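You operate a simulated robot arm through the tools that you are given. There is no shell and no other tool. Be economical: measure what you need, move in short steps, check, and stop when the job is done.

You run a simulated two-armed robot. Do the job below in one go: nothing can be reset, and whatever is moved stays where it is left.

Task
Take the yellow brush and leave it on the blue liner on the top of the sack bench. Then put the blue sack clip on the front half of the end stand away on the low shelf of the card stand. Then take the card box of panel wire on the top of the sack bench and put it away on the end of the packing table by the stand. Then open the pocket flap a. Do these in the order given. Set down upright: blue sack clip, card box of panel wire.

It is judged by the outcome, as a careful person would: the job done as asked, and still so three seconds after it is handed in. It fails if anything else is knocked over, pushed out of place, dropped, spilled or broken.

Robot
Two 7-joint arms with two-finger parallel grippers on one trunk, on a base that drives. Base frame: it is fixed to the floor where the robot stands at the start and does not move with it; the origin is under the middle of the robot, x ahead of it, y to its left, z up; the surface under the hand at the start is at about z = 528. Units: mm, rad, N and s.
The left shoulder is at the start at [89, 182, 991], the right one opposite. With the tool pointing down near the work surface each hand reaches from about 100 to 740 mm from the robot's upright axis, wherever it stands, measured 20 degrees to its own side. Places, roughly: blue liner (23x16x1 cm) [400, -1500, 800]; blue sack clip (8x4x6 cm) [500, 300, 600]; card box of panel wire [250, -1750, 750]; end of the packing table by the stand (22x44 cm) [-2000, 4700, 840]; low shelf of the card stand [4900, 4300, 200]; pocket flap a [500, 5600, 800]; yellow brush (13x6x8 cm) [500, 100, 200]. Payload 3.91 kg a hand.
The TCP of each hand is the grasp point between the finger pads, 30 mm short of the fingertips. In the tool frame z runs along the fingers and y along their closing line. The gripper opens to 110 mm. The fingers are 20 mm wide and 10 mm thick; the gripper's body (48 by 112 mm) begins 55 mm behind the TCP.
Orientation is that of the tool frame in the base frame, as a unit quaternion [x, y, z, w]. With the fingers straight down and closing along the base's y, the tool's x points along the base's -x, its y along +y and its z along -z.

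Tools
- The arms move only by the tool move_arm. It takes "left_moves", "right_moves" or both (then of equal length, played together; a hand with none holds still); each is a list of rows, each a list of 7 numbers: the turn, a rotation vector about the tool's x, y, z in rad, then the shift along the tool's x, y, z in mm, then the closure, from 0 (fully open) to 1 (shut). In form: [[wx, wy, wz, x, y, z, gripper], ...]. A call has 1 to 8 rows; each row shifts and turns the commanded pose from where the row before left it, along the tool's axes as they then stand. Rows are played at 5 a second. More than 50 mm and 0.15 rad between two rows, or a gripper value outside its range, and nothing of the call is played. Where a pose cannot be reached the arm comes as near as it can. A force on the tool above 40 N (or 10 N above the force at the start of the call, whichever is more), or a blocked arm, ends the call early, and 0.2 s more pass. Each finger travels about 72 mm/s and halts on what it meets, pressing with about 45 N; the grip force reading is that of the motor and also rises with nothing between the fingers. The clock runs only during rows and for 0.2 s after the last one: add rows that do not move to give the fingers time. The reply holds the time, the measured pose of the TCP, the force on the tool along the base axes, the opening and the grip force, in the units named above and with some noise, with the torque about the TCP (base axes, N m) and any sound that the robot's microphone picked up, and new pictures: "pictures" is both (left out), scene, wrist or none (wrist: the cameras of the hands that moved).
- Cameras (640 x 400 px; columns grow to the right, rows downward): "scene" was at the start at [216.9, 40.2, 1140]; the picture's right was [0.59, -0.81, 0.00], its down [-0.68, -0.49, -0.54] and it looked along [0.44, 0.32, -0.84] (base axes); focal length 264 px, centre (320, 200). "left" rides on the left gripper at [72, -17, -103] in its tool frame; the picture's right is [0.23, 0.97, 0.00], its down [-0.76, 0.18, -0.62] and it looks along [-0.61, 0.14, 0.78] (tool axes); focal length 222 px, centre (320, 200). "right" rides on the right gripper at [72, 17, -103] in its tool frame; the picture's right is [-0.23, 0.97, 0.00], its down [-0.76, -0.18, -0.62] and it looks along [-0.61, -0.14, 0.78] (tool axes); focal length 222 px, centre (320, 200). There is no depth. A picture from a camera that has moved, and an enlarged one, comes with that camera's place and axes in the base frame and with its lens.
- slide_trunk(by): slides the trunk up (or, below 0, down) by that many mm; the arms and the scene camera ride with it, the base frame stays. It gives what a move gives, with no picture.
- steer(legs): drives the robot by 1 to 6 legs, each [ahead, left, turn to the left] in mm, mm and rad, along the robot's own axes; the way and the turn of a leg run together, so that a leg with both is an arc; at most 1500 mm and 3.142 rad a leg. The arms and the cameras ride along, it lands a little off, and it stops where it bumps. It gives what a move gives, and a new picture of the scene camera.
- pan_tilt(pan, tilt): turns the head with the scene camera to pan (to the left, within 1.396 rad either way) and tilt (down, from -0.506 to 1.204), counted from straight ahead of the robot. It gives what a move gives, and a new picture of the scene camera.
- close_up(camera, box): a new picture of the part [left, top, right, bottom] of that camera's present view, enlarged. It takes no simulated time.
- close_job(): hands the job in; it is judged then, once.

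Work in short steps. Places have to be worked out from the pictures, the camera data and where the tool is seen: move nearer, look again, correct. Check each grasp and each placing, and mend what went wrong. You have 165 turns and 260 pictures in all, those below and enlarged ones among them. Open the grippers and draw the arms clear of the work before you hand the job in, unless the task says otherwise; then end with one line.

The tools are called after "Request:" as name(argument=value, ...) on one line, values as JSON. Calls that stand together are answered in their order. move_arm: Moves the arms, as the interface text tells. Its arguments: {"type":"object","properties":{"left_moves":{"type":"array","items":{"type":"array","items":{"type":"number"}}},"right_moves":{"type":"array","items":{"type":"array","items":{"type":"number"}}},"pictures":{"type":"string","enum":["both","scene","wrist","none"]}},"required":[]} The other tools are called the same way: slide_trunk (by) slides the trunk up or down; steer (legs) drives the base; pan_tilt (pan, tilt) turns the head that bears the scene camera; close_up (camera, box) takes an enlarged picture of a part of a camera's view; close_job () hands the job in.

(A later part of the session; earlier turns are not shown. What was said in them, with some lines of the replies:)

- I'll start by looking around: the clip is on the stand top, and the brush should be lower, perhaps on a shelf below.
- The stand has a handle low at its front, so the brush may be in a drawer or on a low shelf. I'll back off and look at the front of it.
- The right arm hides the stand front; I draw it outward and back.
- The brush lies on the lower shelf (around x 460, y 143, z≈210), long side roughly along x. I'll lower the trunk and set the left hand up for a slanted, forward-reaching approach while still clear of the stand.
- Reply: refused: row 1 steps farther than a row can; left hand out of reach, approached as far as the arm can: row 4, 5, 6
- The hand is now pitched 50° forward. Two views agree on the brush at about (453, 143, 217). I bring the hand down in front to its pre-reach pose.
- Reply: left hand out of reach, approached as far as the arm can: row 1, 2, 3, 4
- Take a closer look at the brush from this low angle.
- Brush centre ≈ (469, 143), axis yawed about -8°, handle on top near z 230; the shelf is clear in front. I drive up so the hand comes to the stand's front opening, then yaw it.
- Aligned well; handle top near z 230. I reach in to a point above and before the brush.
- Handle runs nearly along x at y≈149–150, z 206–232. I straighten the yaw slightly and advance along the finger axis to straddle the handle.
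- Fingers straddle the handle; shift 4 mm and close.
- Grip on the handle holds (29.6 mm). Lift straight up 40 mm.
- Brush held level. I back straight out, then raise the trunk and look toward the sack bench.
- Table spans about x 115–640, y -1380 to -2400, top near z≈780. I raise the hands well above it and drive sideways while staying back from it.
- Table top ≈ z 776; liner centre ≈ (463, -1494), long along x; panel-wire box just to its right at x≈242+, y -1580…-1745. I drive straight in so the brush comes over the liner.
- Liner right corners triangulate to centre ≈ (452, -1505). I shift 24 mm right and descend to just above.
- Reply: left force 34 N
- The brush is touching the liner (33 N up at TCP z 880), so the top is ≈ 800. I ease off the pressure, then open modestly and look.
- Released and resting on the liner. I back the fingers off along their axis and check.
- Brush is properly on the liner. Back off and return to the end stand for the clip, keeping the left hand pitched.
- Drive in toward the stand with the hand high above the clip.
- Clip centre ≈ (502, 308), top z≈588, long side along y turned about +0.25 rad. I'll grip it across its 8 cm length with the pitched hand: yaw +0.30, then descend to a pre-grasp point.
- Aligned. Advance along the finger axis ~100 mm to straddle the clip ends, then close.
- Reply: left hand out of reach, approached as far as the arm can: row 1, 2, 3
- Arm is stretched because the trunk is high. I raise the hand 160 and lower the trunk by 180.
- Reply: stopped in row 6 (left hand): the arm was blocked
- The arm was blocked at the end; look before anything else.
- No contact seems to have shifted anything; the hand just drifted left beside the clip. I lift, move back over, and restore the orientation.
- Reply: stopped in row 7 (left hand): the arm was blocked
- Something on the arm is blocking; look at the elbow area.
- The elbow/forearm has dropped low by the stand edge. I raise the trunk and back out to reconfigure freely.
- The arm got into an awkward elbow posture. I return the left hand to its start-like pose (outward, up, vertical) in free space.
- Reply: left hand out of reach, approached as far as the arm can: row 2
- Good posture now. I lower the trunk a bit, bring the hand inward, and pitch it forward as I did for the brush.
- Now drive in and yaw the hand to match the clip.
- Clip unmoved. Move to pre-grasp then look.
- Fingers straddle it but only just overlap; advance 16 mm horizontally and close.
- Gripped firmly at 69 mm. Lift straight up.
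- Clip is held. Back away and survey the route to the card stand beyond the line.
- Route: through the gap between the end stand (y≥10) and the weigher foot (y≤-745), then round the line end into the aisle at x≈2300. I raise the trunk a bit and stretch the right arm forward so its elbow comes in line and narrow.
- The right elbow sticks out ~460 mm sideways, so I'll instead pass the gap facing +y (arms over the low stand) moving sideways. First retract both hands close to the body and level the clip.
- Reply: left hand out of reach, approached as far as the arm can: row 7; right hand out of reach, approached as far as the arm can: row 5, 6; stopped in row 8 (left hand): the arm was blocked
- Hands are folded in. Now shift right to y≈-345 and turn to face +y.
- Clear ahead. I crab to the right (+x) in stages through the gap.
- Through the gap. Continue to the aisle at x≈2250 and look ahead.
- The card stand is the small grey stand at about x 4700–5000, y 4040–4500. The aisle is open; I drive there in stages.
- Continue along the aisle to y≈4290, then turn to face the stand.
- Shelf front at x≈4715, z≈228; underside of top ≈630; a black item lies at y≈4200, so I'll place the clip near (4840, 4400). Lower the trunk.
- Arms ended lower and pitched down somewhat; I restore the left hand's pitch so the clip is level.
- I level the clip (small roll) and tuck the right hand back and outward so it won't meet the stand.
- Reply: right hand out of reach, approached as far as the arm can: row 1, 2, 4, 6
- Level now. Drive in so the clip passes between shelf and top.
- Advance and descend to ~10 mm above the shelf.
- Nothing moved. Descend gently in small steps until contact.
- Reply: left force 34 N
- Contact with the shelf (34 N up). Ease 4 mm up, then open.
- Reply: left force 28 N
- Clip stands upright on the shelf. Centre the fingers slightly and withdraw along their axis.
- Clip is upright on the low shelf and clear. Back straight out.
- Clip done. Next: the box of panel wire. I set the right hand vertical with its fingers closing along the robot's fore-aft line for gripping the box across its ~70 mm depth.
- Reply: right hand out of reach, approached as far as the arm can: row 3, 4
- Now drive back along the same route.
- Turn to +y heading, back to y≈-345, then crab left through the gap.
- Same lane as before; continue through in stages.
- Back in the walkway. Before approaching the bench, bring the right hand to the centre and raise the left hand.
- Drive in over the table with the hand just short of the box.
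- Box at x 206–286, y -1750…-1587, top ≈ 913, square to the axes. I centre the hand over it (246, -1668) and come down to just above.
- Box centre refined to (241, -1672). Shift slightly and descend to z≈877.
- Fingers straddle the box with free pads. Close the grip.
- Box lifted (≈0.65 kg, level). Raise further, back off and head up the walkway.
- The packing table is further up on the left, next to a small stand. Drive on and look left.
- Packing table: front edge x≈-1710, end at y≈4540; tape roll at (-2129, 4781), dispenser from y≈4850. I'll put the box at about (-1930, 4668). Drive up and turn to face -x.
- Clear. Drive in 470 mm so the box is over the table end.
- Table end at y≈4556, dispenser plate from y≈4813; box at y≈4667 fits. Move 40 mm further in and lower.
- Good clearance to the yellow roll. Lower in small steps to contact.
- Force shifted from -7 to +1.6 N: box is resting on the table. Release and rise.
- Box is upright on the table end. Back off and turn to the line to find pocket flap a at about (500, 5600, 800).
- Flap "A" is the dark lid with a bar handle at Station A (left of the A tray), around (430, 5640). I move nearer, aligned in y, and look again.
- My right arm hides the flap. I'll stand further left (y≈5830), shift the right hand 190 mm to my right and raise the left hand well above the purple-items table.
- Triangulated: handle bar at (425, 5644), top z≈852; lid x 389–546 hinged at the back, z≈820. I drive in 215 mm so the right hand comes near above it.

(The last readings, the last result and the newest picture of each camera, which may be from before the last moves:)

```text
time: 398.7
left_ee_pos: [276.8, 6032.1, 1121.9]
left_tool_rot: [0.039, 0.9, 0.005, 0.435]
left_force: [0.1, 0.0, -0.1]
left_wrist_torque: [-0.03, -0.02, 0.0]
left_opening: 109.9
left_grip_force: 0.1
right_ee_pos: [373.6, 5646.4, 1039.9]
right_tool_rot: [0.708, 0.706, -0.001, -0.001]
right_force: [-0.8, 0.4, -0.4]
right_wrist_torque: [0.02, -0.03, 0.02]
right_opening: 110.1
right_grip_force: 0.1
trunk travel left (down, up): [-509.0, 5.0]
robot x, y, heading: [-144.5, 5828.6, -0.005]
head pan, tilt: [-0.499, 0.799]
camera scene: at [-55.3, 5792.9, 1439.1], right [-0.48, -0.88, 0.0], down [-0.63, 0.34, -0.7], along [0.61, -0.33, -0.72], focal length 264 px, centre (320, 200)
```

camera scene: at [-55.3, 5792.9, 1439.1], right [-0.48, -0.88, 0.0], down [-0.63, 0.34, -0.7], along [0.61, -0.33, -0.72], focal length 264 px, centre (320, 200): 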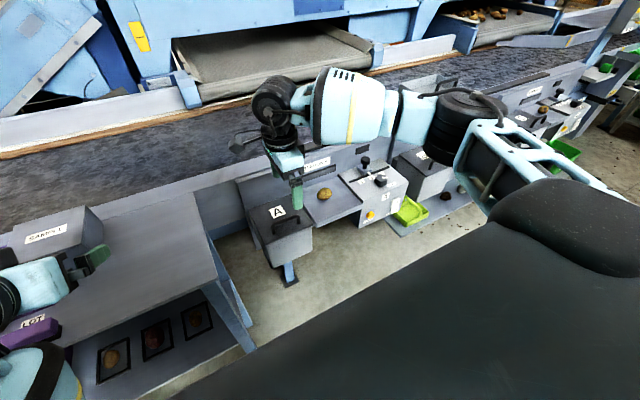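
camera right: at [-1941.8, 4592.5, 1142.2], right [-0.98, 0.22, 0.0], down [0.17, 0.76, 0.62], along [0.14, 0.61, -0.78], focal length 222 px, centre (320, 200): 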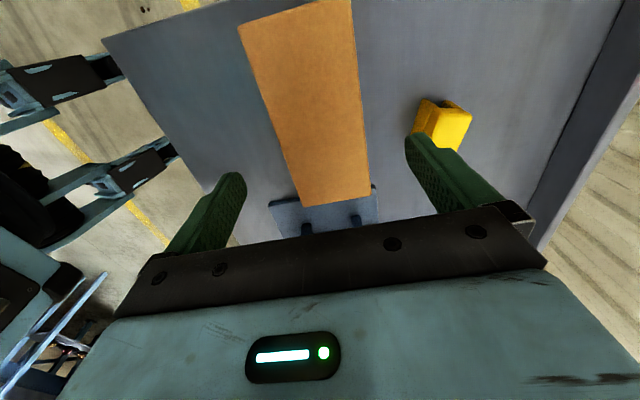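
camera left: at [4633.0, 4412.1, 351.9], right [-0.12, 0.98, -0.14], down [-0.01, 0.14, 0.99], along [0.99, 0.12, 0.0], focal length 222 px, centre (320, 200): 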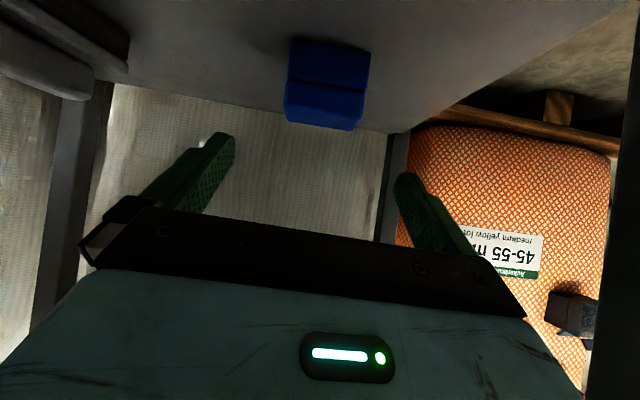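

Move over the handle and down to z≈925, then look with the wrist camera.

Request:
move_arm(right_moves=[[0, 0, 0, -2, 27, 0, 0], [0, 0, 0, 0, 26, 0, 0], [0, 0, 0, 0, 0, 38, 0], [0, 0, 0, 0, 0, 38, 0], [0, 0, 0, 0, 0, 38, 0], [0, 0, 0, 0, 0, 0, 0]], pictures="wrist")

Request:
close_up(camera="scene", box=[230, 140, 390, 280])

```text
time: 400.1
left_ee_pos: [276.4, 6032.7, 1122.1]
left_tool_rot: [0.038, 0.899, 0.006, 0.436]
left_force: [0.0, -0.5, 0.4]
left_wrist_torque: [0.01, -0.02, 0.03]
left_opening: 110.1
left_grip_force: 0.1
right_ee_pos: [423.9, 5646.3, 923.9]
right_tool_rot: [0.708, 0.706, 0.0, 0.0]
right_force: [0.1, 1.4, -0.2]
right_wrist_torque: [0.0, 0.02, 0.01]
right_opening: 109.9
right_grip_force: 0.0
trunk travel left (down, up): [-509.0, 5.0]
robot x, y, heading: [-142.3, 5832.6, 0.002]
head pan, tilt: [-0.499, 0.799]
camera right: at [441.7, 5718.5, 1028.1], right [0.97, -0.23, 0.0], down [-0.18, -0.76, 0.62], along [-0.14, -0.61, -0.78], focal length 222 px, centre (320, 200)
```

right: 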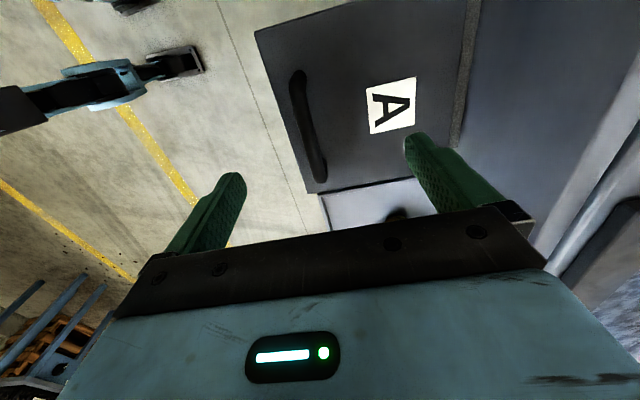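

```text
2.86 times, centred on (310, 210) of scene
camera zoom: at [-55.3, 5792.8, 1439.1], right [-0.48, -0.88, 0.0], down [-0.63, 0.34, -0.7], along [0.61, -0.33, -0.72], focal length 754 px, centre (349, 171)
```

zoom: 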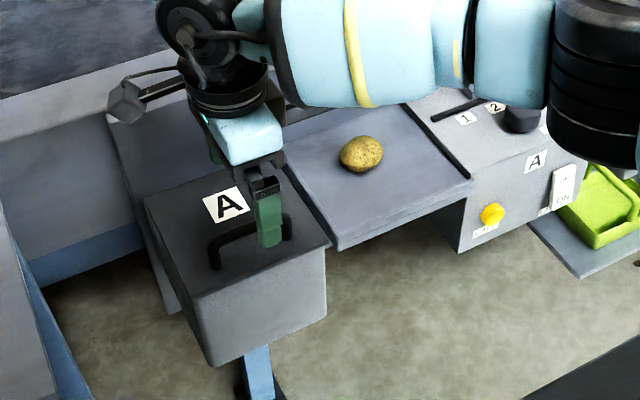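

Bar at x≈418, y 5606–5693. Descend to put the bar near the fingertips (TCP z≈866).

Request:
move_arm(right_moves=[[0, 0, 0, 2, -5, 0, 0], [0, 0, 0, 0, 0, 29, 0], [0, 0, 0, 0, 0, 29, 0], [0, 0, 0, 0, 0, 0, 0.3]], pictures="both")

Request:
close_up(camera="scene", box=[230, 140, 390, 280])

```text
time: 401.1
left_ee_pos: [276.1, 6032.0, 1122.7]
left_tool_rot: [0.038, 0.899, 0.006, 0.435]
left_force: [0.3, 0.6, 0.3]
left_wrist_torque: [0.01, 0.03, 0.01]
left_opening: 110.0
left_grip_force: 0.2
right_ee_pos: [421.7, 5647.3, 866.5]
right_tool_rot: [0.707, 0.707, 0.0, -0.001]
right_force: [0.2, 0.0, 0.1]
right_wrist_torque: [0.01, 0.0, -0.02]
right_opening: 77.0
right_grip_force: 0.0
trunk travel left (down, up): [-509.0, 5.0]
robot x, y, heading: [-142.5, 5832.3, 0.001]
head pan, tilt: [-0.499, 0.799]
camera scene: at [-55.2, 5792.7, 1439.0], right [-0.48, -0.88, 0.0], down [-0.63, 0.34, -0.7], along [0.61, -0.33, -0.72], focal length 264 px, centre (320, 200)
camera right: at [439.0, 5719.4, 970.6], right [0.97, -0.23, 0.0], down [-0.18, -0.76, 0.62], along [-0.14, -0.61, -0.78], focal length 222 px, centre (320, 200)
```

scene: 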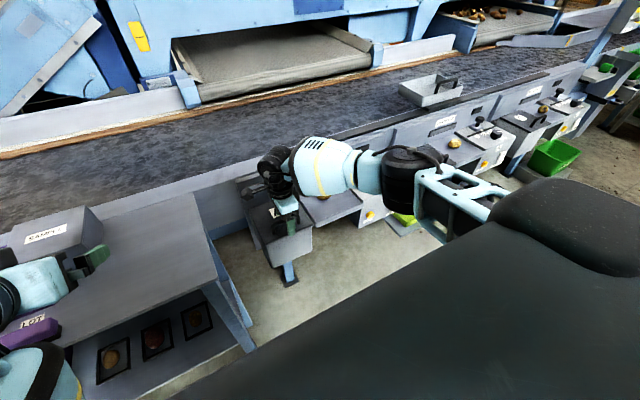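
right: 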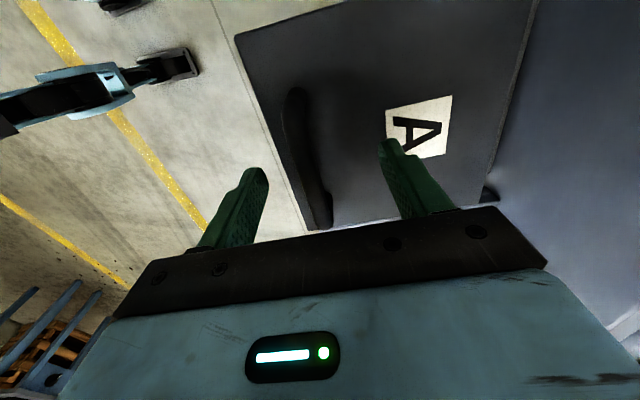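

```text
2.86 times, centred on (310, 210) of scene
camera zoom: at [-55.2, 5792.7, 1439.0], right [-0.48, -0.88, 0.0], down [-0.63, 0.34, -0.7], along [0.61, -0.33, -0.72], focal length 754 px, centre (349, 171)
```

zoom: 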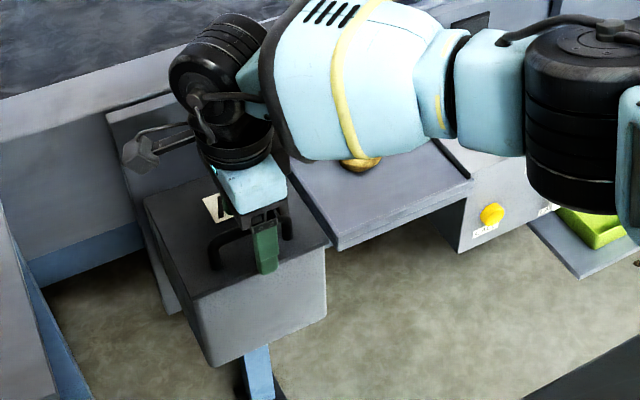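

Fingers straddle the bar. Close.

Request:
move_arm(right_moves=[[0, 0, 0, 0, 0, 0, 0.7], [0, 0, 0, 0, 0, 0, 1], [0, 0, 0, 0, 0, 0, 1], [0, 0, 0, 0, 0, 0, 1], [0, 0, 0, 0, 0, 0, 1], [0, 0, 0, 0, 0, 0, 1]], pictures="wrist")

```text
time: 402.5
left_ee_pos: [273.1, 6032.1, 1123.0]
left_tool_rot: [0.037, 0.899, 0.007, 0.437]
left_force: [-0.1, -0.2, 0.2]
left_wrist_torque: [0.0, 0.01, -0.03]
left_opening: 110.0
left_grip_force: 0.0
right_ee_pos: [417.2, 5646.8, 868.2]
right_tool_rot: [0.707, 0.707, -0.002, 0.0]
right_force: [-30.7, -1.9, 9.1]
right_wrist_torque: [0.21, 0.35, 0.15]
right_opening: 11.5
right_grip_force: 44.8
trunk travel left (down, up): [-509.0, 5.0]
robot x, y, heading: [-141.9, 5832.1, -0.001]
head pan, tilt: [-0.499, 0.799]
camera right: at [435.0, 5719.8, 972.0], right [0.97, -0.23, 0.0], down [-0.18, -0.76, 0.62], along [-0.15, -0.61, -0.78], focal length 222 px, centre (320, 200)
```

right: 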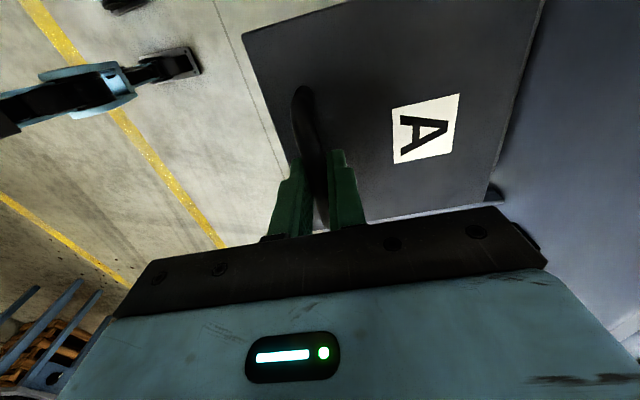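

Gripped (11.5 mm bar), with a -30 N bias I'll relax. Now lift along the hinge arc (hinge ≈ x 553, z 815), first 30°.

Request:
move_arm(right_moves=[[0, 0, 0, 0, -4, 0, 1], [0, 0, 0, 0, 3, -12, 1], [0, 0, 0, 0, 5, -12, 1], [0, 0, 0, 0, 5, -11, 1], [0, 0, 0, 0, 7, -11, 1], [0, 0, 0, 0, 7, -10, 1], [0, 0, 0, 0, 8, -9, 1], [0, 0, 0, 0, 0, 0, 1]], pictures="both")

```text
time: 404.3
left_ee_pos: [280.8, 6032.9, 1119.7]
left_tool_rot: [0.037, 0.9, 0.007, 0.433]
left_force: [0.4, -1.3, -0.2]
left_wrist_torque: [-0.01, 0.0, -0.01]
left_opening: 110.1
left_grip_force: 0.1
right_ee_pos: [455.9, 5647.6, 926.9]
right_tool_rot: [0.708, 0.707, -0.003, -0.003]
right_force: [21.5, 6.7, -27.3]
right_wrist_torque: [-0.2, -0.1, -0.28]
right_opening: 11.5
right_grip_force: 44.7
trunk travel left (down, up): [-509.0, 5.0]
robot x, y, heading: [-144.4, 5833.4, 0.006]
head pan, tilt: [-0.499, 0.799]
camera scene: at [-49.1, 5793.0, 1438.4], right [-0.48, -0.88, 0.0], down [-0.63, 0.34, -0.69], along [0.61, -0.33, -0.72], focal length 264 px, centre (320, 200)
camera right: at [474.3, 5719.7, 1031.5], right [0.97, -0.23, -0.01], down [-0.17, -0.76, 0.62], along [-0.15, -0.61, -0.78], focal length 222 px, centre (320, 200)
```

scene: 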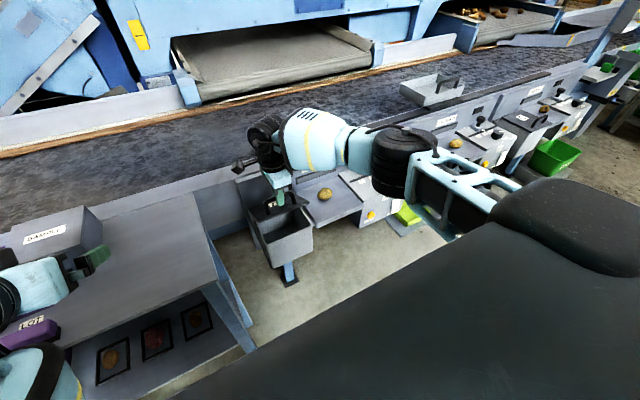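
right: 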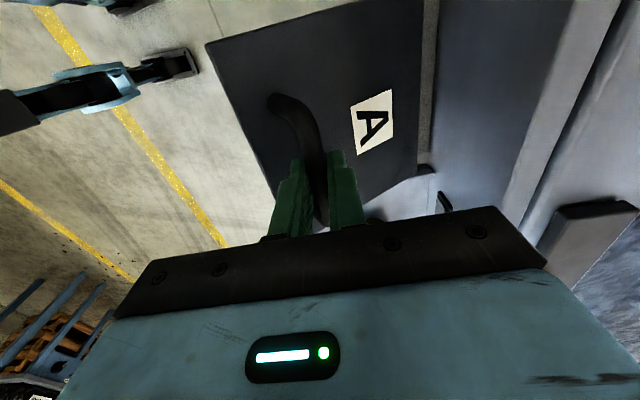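

The flap is rising (~30°). Continue along the arc, with a bit more forward motion.

Request:
move_arm(right_moves=[[0, 0, 0, 0, 17, -9.5, 1], [0, 0, 0, 0, 17, -8.5, 1], [0, 0, 0, 0, 16, -6, 1], [0, 0, 0, 0, 16, -5.5, 1], [0, 0, 0, 0, 0, 0, 1]], pictures="both")

```text
time: 405.5
left_ee_pos: [278.6, 6033.0, 1120.3]
left_tool_rot: [0.037, 0.9, 0.007, 0.434]
left_force: [0.0, -0.5, 0.3]
left_wrist_torque: [0.01, 0.0, -0.02]
left_opening: 110.0
left_grip_force: 0.2
right_ee_pos: [496.0, 5646.2, 959.5]
right_tool_rot: [0.707, 0.707, -0.003, -0.004]
right_force: [10.4, 9.3, -31.7]
right_wrist_torque: [0.37, -0.16, -0.48]
right_opening: 11.4
right_grip_force: 44.9
right hand out of reach, approached as far as the arm can: row 3, 4
trunk travel left (down, up): [-509.0, 5.0]
robot x, y, heading: [-143.8, 5832.4, -0.001]
head pan, tilt: [-0.499, 0.799]
camera scene: at [-50.2, 5793.0, 1438.6], right [-0.48, -0.88, 0.0], down [-0.63, 0.34, -0.7], along [0.61, -0.33, -0.72], focal length 264 px, centre (320, 200)
camera right: at [515.3, 5717.8, 1063.6], right [0.97, -0.23, -0.01], down [-0.17, -0.76, 0.62], along [-0.15, -0.61, -0.78], focal length 222 px, centre (320, 200)
```

scene: 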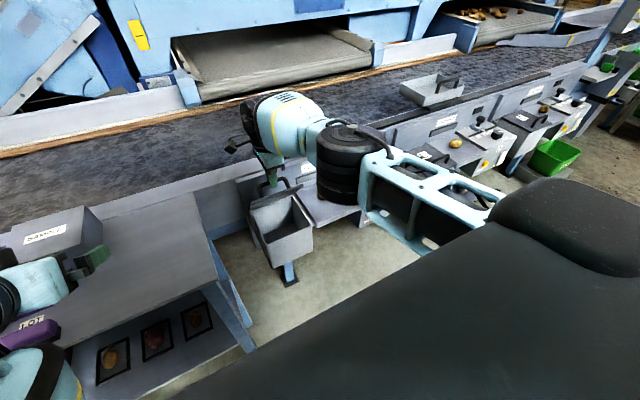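
right: 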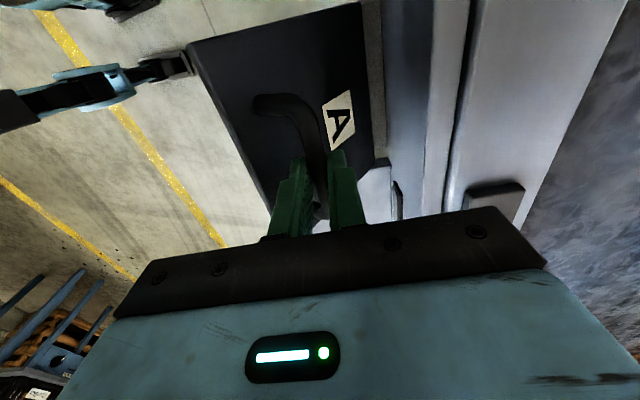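

Flap ~50° open; the arm is at its forward limit, so I use the base: creep forward 25 mm.

Request:
steer(legs=[[25, 0, 0]])

Request:
move_arm(right_moves=[[0, 0, 0, 0, 0, -4, 1], [0, 0, 0, 0, 0, 0, 1]], pictures="wrist")

```text
time: 406.3
left_ee_pos: [299.0, 6033.2, 1123.9]
left_tool_rot: [0.038, 0.898, 0.006, 0.437]
left_force: [-0.2, 0.7, 0.6]
left_wrist_torque: [0.02, -0.03, 0.0]
left_opening: 110.1
left_grip_force: 0.1
right_ee_pos: [519.1, 5646.5, 968.6]
right_tool_rot: [0.708, 0.706, 0.0, 0.0]
right_force: [-3.2, 7.5, 7.1]
right_wrist_torque: [0.5, 0.21, -0.42]
right_opening: 11.5
right_grip_force: 44.8
trunk travel left (down, up): [-509.0, 5.0]
robot x, y, heading: [-119.5, 5831.0, -0.002]
head pan, tilt: [-0.499, 0.799]
camera scene: at [-32.2, 5793.8, 1439.5], right [-0.48, -0.88, 0.0], down [-0.63, 0.34, -0.7], along [0.61, -0.34, -0.72], focal length 264 px, centre (320, 200)
```

scene: 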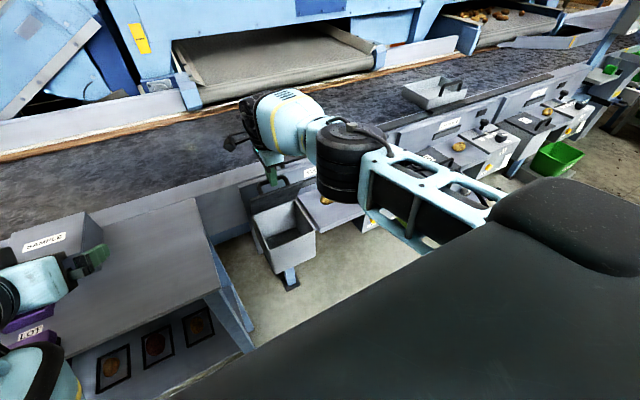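

```text
time: 406.9
left_ee_pos: [300.6, 6030.8, 1120.8]
left_tool_rot: [0.038, 0.899, 0.006, 0.435]
left_force: [0.6, 0.1, 0.5]
left_wrist_torque: [0.03, 0.02, 0.0]
left_opening: 110.0
left_grip_force: 0.1
right_ee_pos: [519.5, 5645.2, 968.5]
right_tool_rot: [0.708, 0.706, -0.001, -0.003]
right_force: [0.6, 2.6, -7.2]
right_wrist_torque: [-0.1, -0.04, -0.56]
right_opening: 11.5
right_grip_force: 44.8
trunk travel left (down, up): [-509.0, 5.0]
robot x, y, heading: [-117.5, 5831.8, 0.001]
head pan, tilt: [-0.499, 0.799]
camera right: at [537.4, 5717.3, 1072.2], right [0.97, -0.23, 0.0], down [-0.18, -0.76, 0.62], along [-0.15, -0.61, -0.78], focal length 222 px, centre (320, 200)
```

right: 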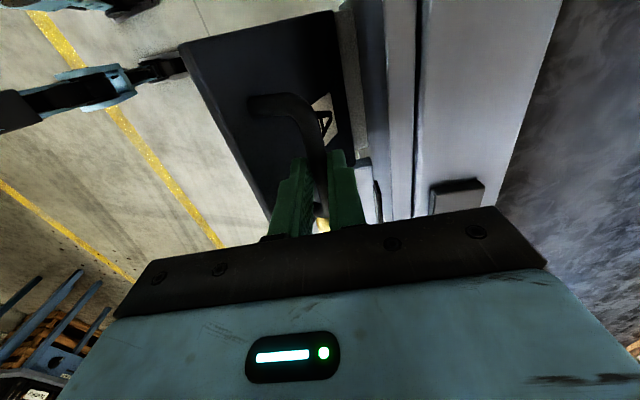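

Smooth and low force (~62°). Another 30 mm forward.

Request:
steer(legs=[[30, 0, 0]])

Request:
move_arm(right_moves=[[0, 0, 0, 0, 0, 1, 1], [0, 0, 0, 0, 0, 0, 1]], pictures="wrist")

```text
time: 407.7
left_ee_pos: [329.0, 6033.3, 1123.0]
left_tool_rot: [0.038, 0.899, 0.006, 0.436]
left_force: [0.3, 0.3, -0.7]
left_wrist_torque: [-0.02, 0.02, 0.01]
left_opening: 109.9
left_grip_force: 0.1
right_ee_pos: [547.7, 5645.9, 971.7]
right_tool_rot: [0.708, 0.707, 0.0, -0.001]
right_force: [-0.9, 1.4, 3.1]
right_wrist_torque: [0.36, 0.19, -0.53]
right_opening: 11.4
right_grip_force: 44.8
trunk travel left (down, up): [-509.0, 5.0]
robot x, y, heading: [-94.0, 5829.3, -0.001]
head pan, tilt: [-0.499, 0.799]
camera scene: at [-2.4, 5792.9, 1439.1], right [-0.48, -0.88, 0.0], down [-0.63, 0.34, -0.7], along [0.61, -0.33, -0.72], focal length 264 px, centre (320, 200)
```

scene: 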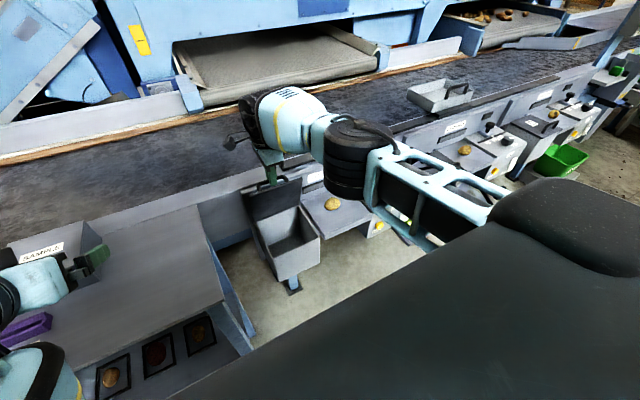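

```text
time: 408.3
left_ee_pos: [329.7, 6031.5, 1123.5]
left_tool_rot: [0.038, 0.899, 0.006, 0.436]
left_force: [0.2, -0.2, -0.4]
left_wrist_torque: [0.01, -0.01, 0.0]
left_opening: 110.0
left_grip_force: 0.0
right_ee_pos: [547.6, 5645.2, 971.0]
right_tool_rot: [0.708, 0.706, 0.001, -0.001]
right_force: [0.2, 0.6, 7.3]
right_wrist_torque: [-0.02, 0.0, -0.58]
right_opening: 11.3
right_grip_force: 44.7
trunk travel left (down, up): [-509.0, 5.0]
robot x, y, heading: [-90.0, 5831.2, -0.001]
head pan, tilt: [-0.499, 0.799]
camera right: at [565.8, 5717.1, 1075.1], right [0.97, -0.23, 0.0], down [-0.18, -0.76, 0.62], along [-0.14, -0.6, -0.78], focal length 222 px, centre (320, 200)
```

right: 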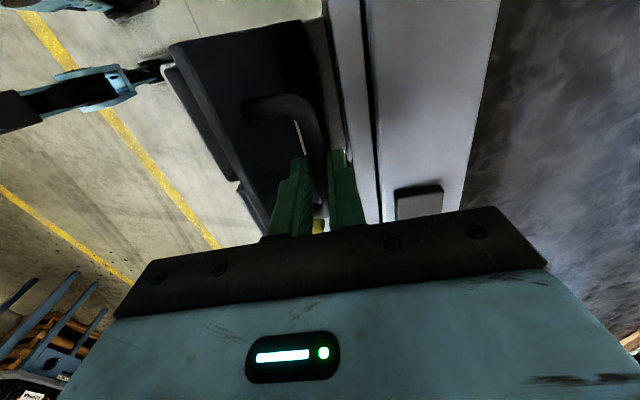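

~74° open. Continue another 25 mm.

Request:
steer(legs=[[25, 0, 0]])

Request:
move_arm(right_moves=[[0, 0, 0, 0, 0, 3, 1], [0, 0, 0, 0, 0, 0, 1]], pictures="both")

```text
time: 409.1
left_ee_pos: [355.0, 6031.7, 1121.3]
left_tool_rot: [0.038, 0.9, 0.006, 0.435]
left_force: [-0.8, -0.1, 0.1]
left_wrist_torque: [-0.01, 0.01, 0.02]
left_opening: 110.0
left_grip_force: 0.0
right_ee_pos: [571.1, 5645.8, 968.2]
right_tool_rot: [0.708, 0.707, -0.001, -0.003]
right_force: [-2.0, 2.2, -4.1]
right_wrist_torque: [0.19, 0.19, -0.56]
right_opening: 11.2
right_grip_force: 45.2
trunk travel left (down, up): [-509.0, 5.0]
robot x, y, heading: [-66.7, 5836.2, 0.0]
head pan, tilt: [-0.499, 0.799]
camera scene: at [22.4, 5792.7, 1438.9], right [-0.48, -0.88, 0.0], down [-0.63, 0.34, -0.7], along [0.61, -0.33, -0.72], focal length 264 px, centre (320, 200)
```

scene: 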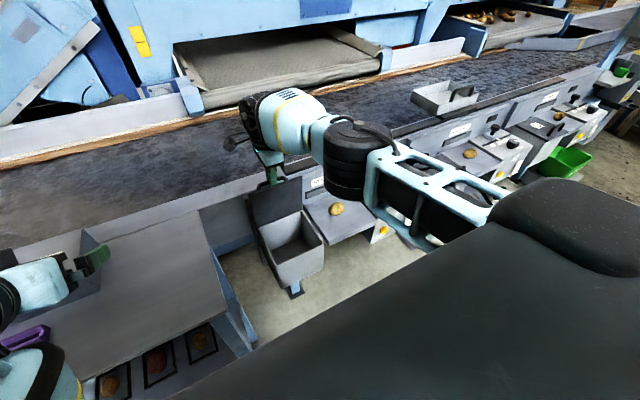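

```text
time: 409.7
left_ee_pos: [353.6, 6030.6, 1123.1]
left_tool_rot: [0.038, 0.899, 0.006, 0.436]
left_force: [-0.1, 0.9, 0.2]
left_wrist_torque: [-0.03, 0.03, -0.01]
left_opening: 110.0
left_grip_force: 0.1
right_ee_pos: [571.6, 5645.2, 967.4]
right_tool_rot: [0.708, 0.706, 0.0, -0.002]
right_force: [1.8, -1.3, 7.7]
right_wrist_torque: [0.1, 0.02, -0.52]
right_opening: 11.5
right_grip_force: 45.8
trunk travel left (down, up): [-509.0, 5.0]
robot x, y, heading: [-66.3, 5832.4, -0.0]
head pan, tilt: [-0.499, 0.799]
camera scene: at [21.9, 5792.7, 1439.3], right [-0.48, -0.88, 0.0], down [-0.63, 0.34, -0.7], along [0.61, -0.33, -0.72], focal length 264 px, centre (320, 200)
camera right: at [589.7, 5717.0, 1072.2], right [0.97, -0.23, 0.0], down [-0.18, -0.76, 0.62], along [-0.14, -0.6, -0.78], focal length 222 px, centre (320, 200)
```

scene: 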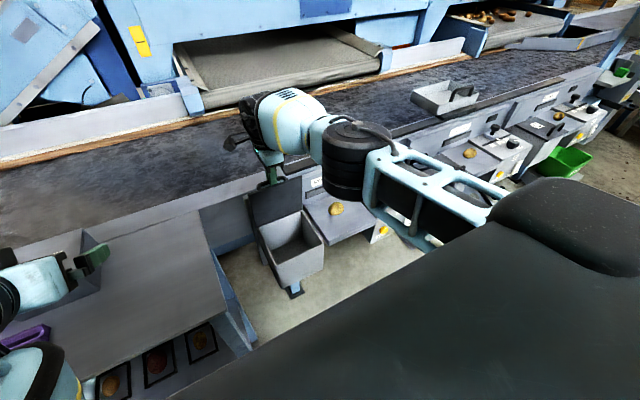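
right: 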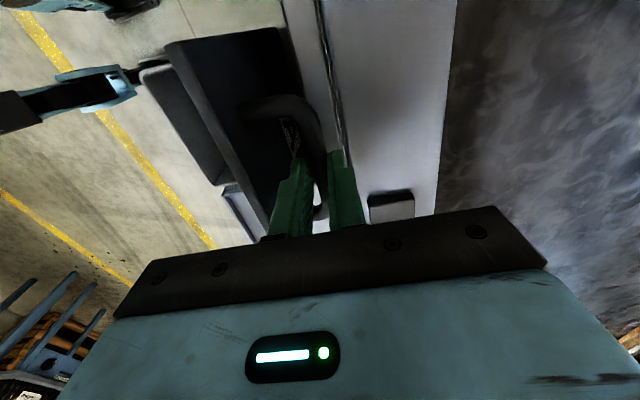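

~84°. One more push to go past vertical.

Request:
steer(legs=[[28, 0, 0]])

Request:
move_arm(right_moves=[[0, 0, 0, 0, 0, 4, 1], [0, 0, 0, 0, 0, 0, 1]], pictures="wrist")

```text
time: 410.5
left_ee_pos: [381.1, 6030.3, 1122.1]
left_tool_rot: [0.038, 0.9, 0.007, 0.435]
left_force: [0.4, -0.3, -0.1]
left_wrist_torque: [-0.01, 0.01, 0.01]
left_opening: 109.9
left_grip_force: 0.0
right_ee_pos: [596.5, 5645.0, 961.9]
right_tool_rot: [0.707, 0.707, -0.003, -0.005]
right_force: [-8.1, 1.3, -20.8]
right_wrist_torque: [-0.21, 0.24, -0.54]
right_opening: 11.3
right_grip_force: 45.1
trunk travel left (down, up): [-509.0, 5.0]
robot x, y, heading: [-39.6, 5837.1, -0.007]
head pan, tilt: [-0.499, 0.799]
camera scene: at [50.5, 5792.0, 1438.6], right [-0.48, -0.88, 0.0], down [-0.63, 0.34, -0.7], along [0.61, -0.33, -0.72], focal length 264 px, centre (320, 200)
```

scene: 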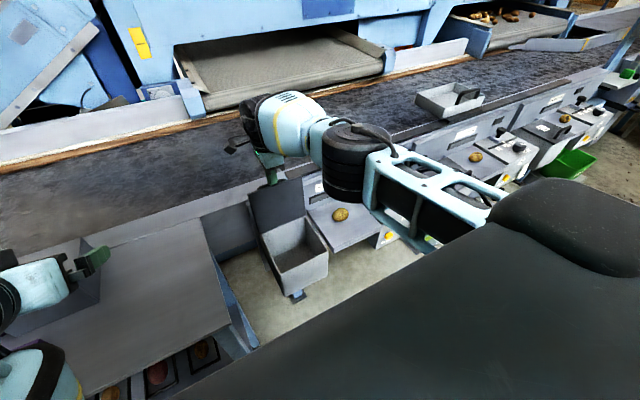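

```text
time: 411.1
left_ee_pos: [381.1, 6032.7, 1121.7]
left_tool_rot: [0.037, 0.899, 0.007, 0.436]
left_force: [0.2, -1.1, -0.1]
left_wrist_torque: [-0.04, 0.01, 0.03]
left_opening: 110.2
left_grip_force: 0.0
right_ee_pos: [597.3, 5645.2, 962.3]
right_tool_rot: [0.708, 0.707, -0.001, -0.004]
right_force: [3.3, -1.6, 4.6]
right_wrist_torque: [0.16, 0.11, -0.57]
right_opening: 11.3
right_grip_force: 45.0
trunk travel left (down, up): [-509.0, 5.0]
robot x, y, heading: [-35.5, 5832.8, -0.003]
head pan, tilt: [-0.499, 0.799]
camera right: at [616.0, 5717.0, 1065.7], right [0.97, -0.23, -0.01], down [-0.18, -0.76, 0.62], along [-0.15, -0.6, -0.78], focal length 222 px, centre (320, 200)
```

right: 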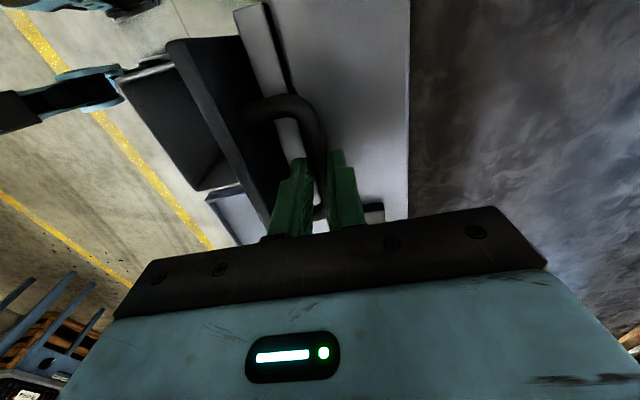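

~95°, past vertical. A further 18 mm and then check force before release.

Request:
steer(legs=[[18, 0, 0]])

Request:
move_arm(right_moves=[[0, 0, 0, 0, 0, 3, 1], [0, 0, 0, 0, 0, 0, 1]], pictures="both")

```text
time: 412.1
left_ee_pos: [397.8, 6031.2, 1122.6]
left_tool_rot: [0.039, 0.899, 0.005, 0.436]
left_force: [-0.3, -0.5, -0.2]
left_wrist_torque: [-0.01, -0.01, 0.03]
left_opening: 109.8
left_grip_force: 0.1
right_ee_pos: [607.8, 5644.5, 957.3]
right_tool_rot: [0.708, 0.706, -0.013, -0.014]
right_force: [-2.5, 0.1, 1.2]
right_wrist_torque: [-0.01, 0.17, -0.51]
right_opening: 11.3
right_grip_force: 45.2
trunk travel left (down, up): [-509.0, 5.0]
robot x, y, heading: [-23.8, 5833.3, 0.002]
head pan, tilt: [-0.499, 0.799]
stopped in leg 1: the force on the tool passed its limit at 59 N (the readings are from after the stop); the commanded pose is now the measured one
camera scene: at [66.4, 5792.5, 1439.1], right [-0.48, -0.88, 0.0], down [-0.63, 0.34, -0.7], along [0.61, -0.34, -0.72], focal length 264 px, centre (320, 200)
```

scene: 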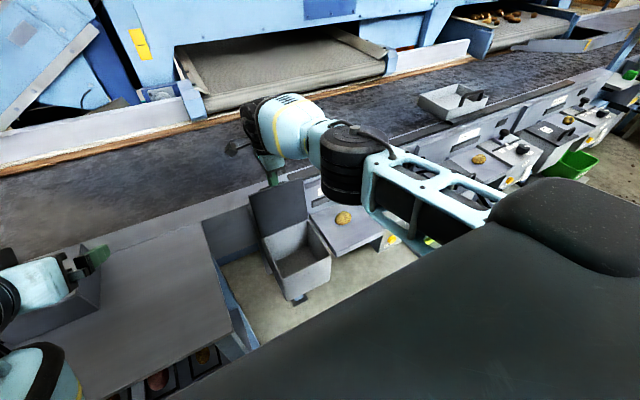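

```text
time: 412.7
left_ee_pos: [397.9, 6032.2, 1122.9]
left_tool_rot: [0.039, 0.899, 0.005, 0.437]
left_force: [-0.4, -0.4, -0.4]
left_wrist_torque: [0.0, -0.01, 0.0]
left_opening: 110.3
left_grip_force: 0.1
right_ee_pos: [606.7, 5645.6, 957.4]
right_tool_rot: [0.708, 0.706, -0.011, -0.012]
right_force: [-4.3, -1.5, 14.0]
right_wrist_torque: [0.21, 0.14, -0.54]
right_opening: 11.4
right_grip_force: 45.3
trunk travel left (down, up): [-509.0, 5.0]
robot x, y, heading: [-19.7, 5832.1, -0.006]
head pan, tilt: [-0.499, 0.799]
camera scene: at [64.7, 5792.5, 1439.4], right [-0.48, -0.88, 0.0], down [-0.63, 0.34, -0.7], along [0.61, -0.34, -0.72], focal length 264 px, centre (320, 200)
camera right: at [628.7, 5717.2, 1060.5], right [0.97, -0.23, -0.03], down [-0.16, -0.76, 0.63], along [-0.17, -0.61, -0.78], focal length 222 px, centre (320, 200)
```

scene: 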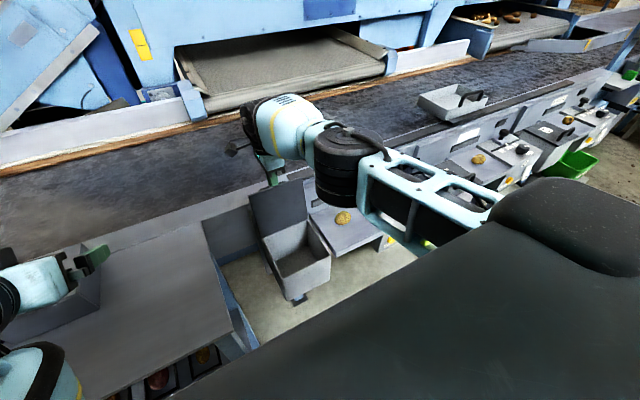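
right: 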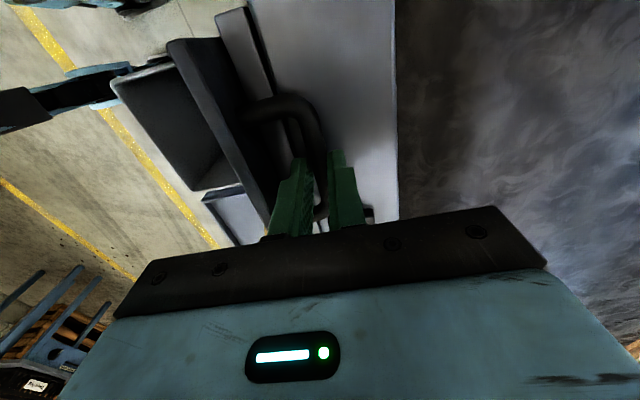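

The flap is at its stop (~100°). Release with a small opening and rise straight up.

Request:
move_arm(right_moves=[[0, 0, 0, 0, 0, 0, 0.78], [0, 0, 0, 0, 0, 0, 0.78], [0, 0, 0, 0, 0, -15, 0.78], [0, 0, 0, 0, 0, -25, 0.78], [0, 0, 0, 0, 0, -40, 0.78], [0, 0, 0, 0, 0, -40, 0.78]], pictures="both")

```text
time: 414.1
left_ee_pos: [398.7, 6031.6, 1122.0]
left_tool_rot: [0.039, 0.899, 0.005, 0.435]
left_force: [0.0, 0.4, 0.7]
left_wrist_torque: [-0.02, 0.0, -0.03]
left_opening: 110.0
left_grip_force: 0.0
right_ee_pos: [611.5, 5646.4, 1076.6]
right_tool_rot: [0.708, 0.706, -0.012, -0.014]
right_force: [-0.8, -0.4, -0.2]
right_wrist_torque: [0.04, 0.02, 0.02]
right_opening: 24.4
right_grip_force: 0.0
trunk travel left (down, up): [-509.0, 5.0]
robot x, y, heading: [-18.2, 5831.7, -0.005]
head pan, tilt: [-0.499, 0.799]
camera scene: at [66.5, 5793.0, 1439.1], right [-0.48, -0.88, 0.0], down [-0.63, 0.34, -0.7], along [0.61, -0.34, -0.72], focal length 264 px, centre (320, 200)
camera right: at [633.7, 5718.2, 1179.4], right [0.97, -0.23, -0.04], down [-0.16, -0.76, 0.63], along [-0.17, -0.61, -0.78], focal length 222 px, centre (320, 200)
```

scene: 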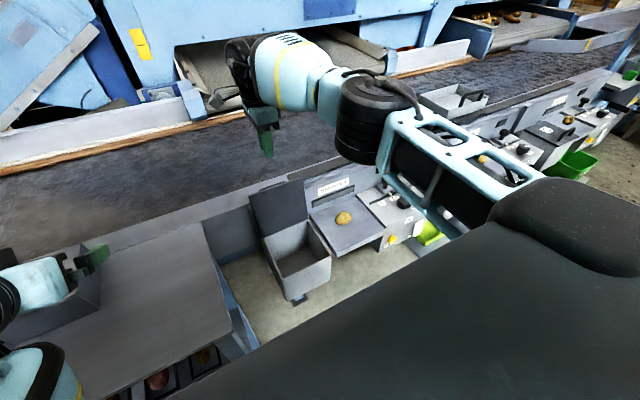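
right: 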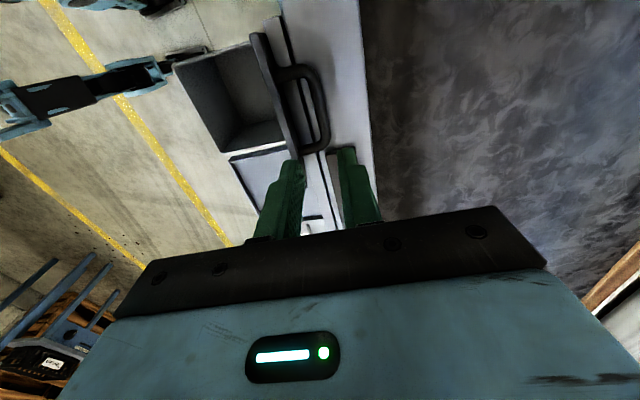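

The flap stays open, resting at its stop. Back away and verify.

Request:
steer(legs=[[-450, 0, 0]])

Request:
move_arm(right_moves=[[0, 0, 0, 0, 0, 0, 0], [0, 0, 0, 0, 0, 0, 0], [0, 0, 0, 0, 0, 0, 0]], left_moves=[[0, 0, 0, 0, 0, 0, 0], [0, 0, 0, 0, 0, 0, 0], [0, 0, 0, 0, 0, 0, 0]], pictures="scene")

Request:
close_up(camera="scene", box=[200, 100, 440, 260])

```text
time: 416.8
left_ee_pos: [-57.9, 6033.0, 1122.4]
left_tool_rot: [0.038, 0.899, 0.006, 0.435]
left_force: [-1.3, -0.5, -0.8]
left_wrist_torque: [-0.02, 0.01, -0.01]
left_opening: 110.0
left_grip_force: 0.1
right_ee_pos: [155.1, 5646.6, 1074.8]
right_tool_rot: [0.708, 0.706, -0.012, -0.014]
right_force: [0.0, 0.1, -0.3]
right_wrist_torque: [0.0, 0.01, -0.01]
right_opening: 24.4
right_grip_force: 0.0
trunk travel left (down, up): [-509.0, 5.0]
robot x, y, heading: [-475.3, 5833.8, -0.008]
head pan, tilt: [-0.499, 0.799]
camera scene: at [-389.8, 5793.6, 1439.0], right [-0.48, -0.88, 0.0], down [-0.63, 0.35, -0.7], along [0.61, -0.34, -0.72], focal length 264 px, centre (320, 200)
```

scene: 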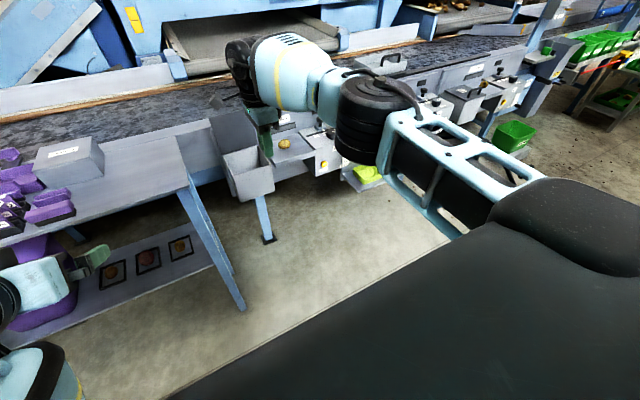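

```text
time: 417.6
left_ee_pos: [-57.8, 6032.2, 1121.7]
left_tool_rot: [0.039, 0.899, 0.005, 0.436]
left_force: [-0.8, -0.6, 0.8]
left_wrist_torque: [0.01, -0.01, 0.01]
left_opening: 110.1
left_grip_force: 0.1
right_ee_pos: [156.2, 5646.6, 1075.4]
right_tool_rot: [0.708, 0.706, -0.013, -0.014]
right_force: [0.7, -0.5, -0.7]
right_wrist_torque: [0.0, 0.02, -0.04]
right_opening: 110.1
right_grip_force: 0.1
trunk travel left (down, up): [-509.0, 5.0]
robot x, y, heading: [-480.2, 5835.5, -0.004]
head pan, tilt: [-0.499, 0.799]
camera scene: at [-389.6, 5793.6, 1439.0], right [-0.48, -0.88, 0.0], down [-0.63, 0.35, -0.7], along [0.61, -0.34, -0.72], focal length 264 px, centre (320, 200)
```

scene: 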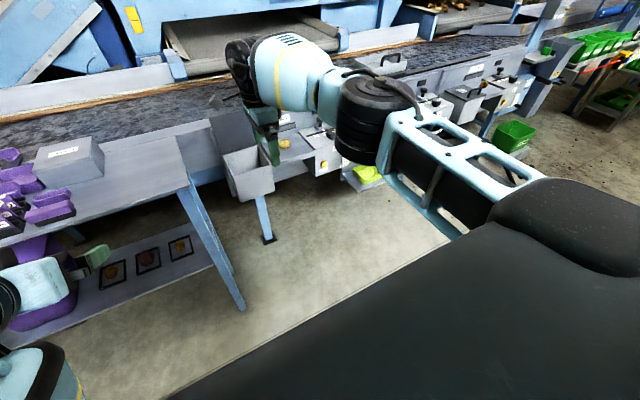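

```text
2.50 times, centred on (320, 180) of scene
camera zoom: at [-389.6, 5793.6, 1439.0], right [-0.48, -0.88, 0.0], down [-0.63, 0.35, -0.7], along [0.61, -0.34, -0.72], focal length 660 px, centre (320, 250)
```

zoom: 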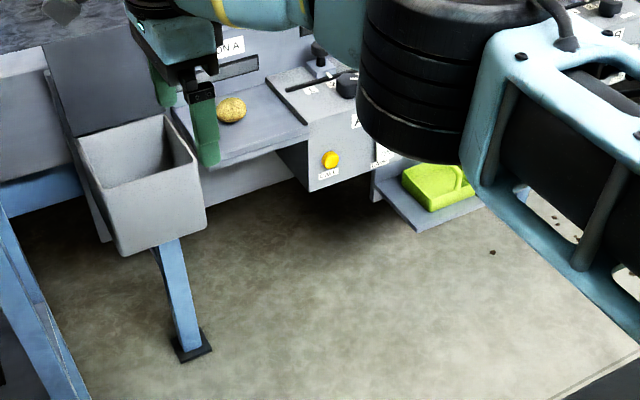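

The flap stands open, the grippers are open and clear of the work, and all four steps have been checked. I'm handing the job in.

Request:
close_job()

```text
The job is handed in.
```

All four steps are done in order, and I saw nothing else knocked over or moved: the brush is on the blue liner, the clip is upright on the card stand's low shelf, the panel wire box is upright on the end of the packing table by the stand, and pocket flap a is open.
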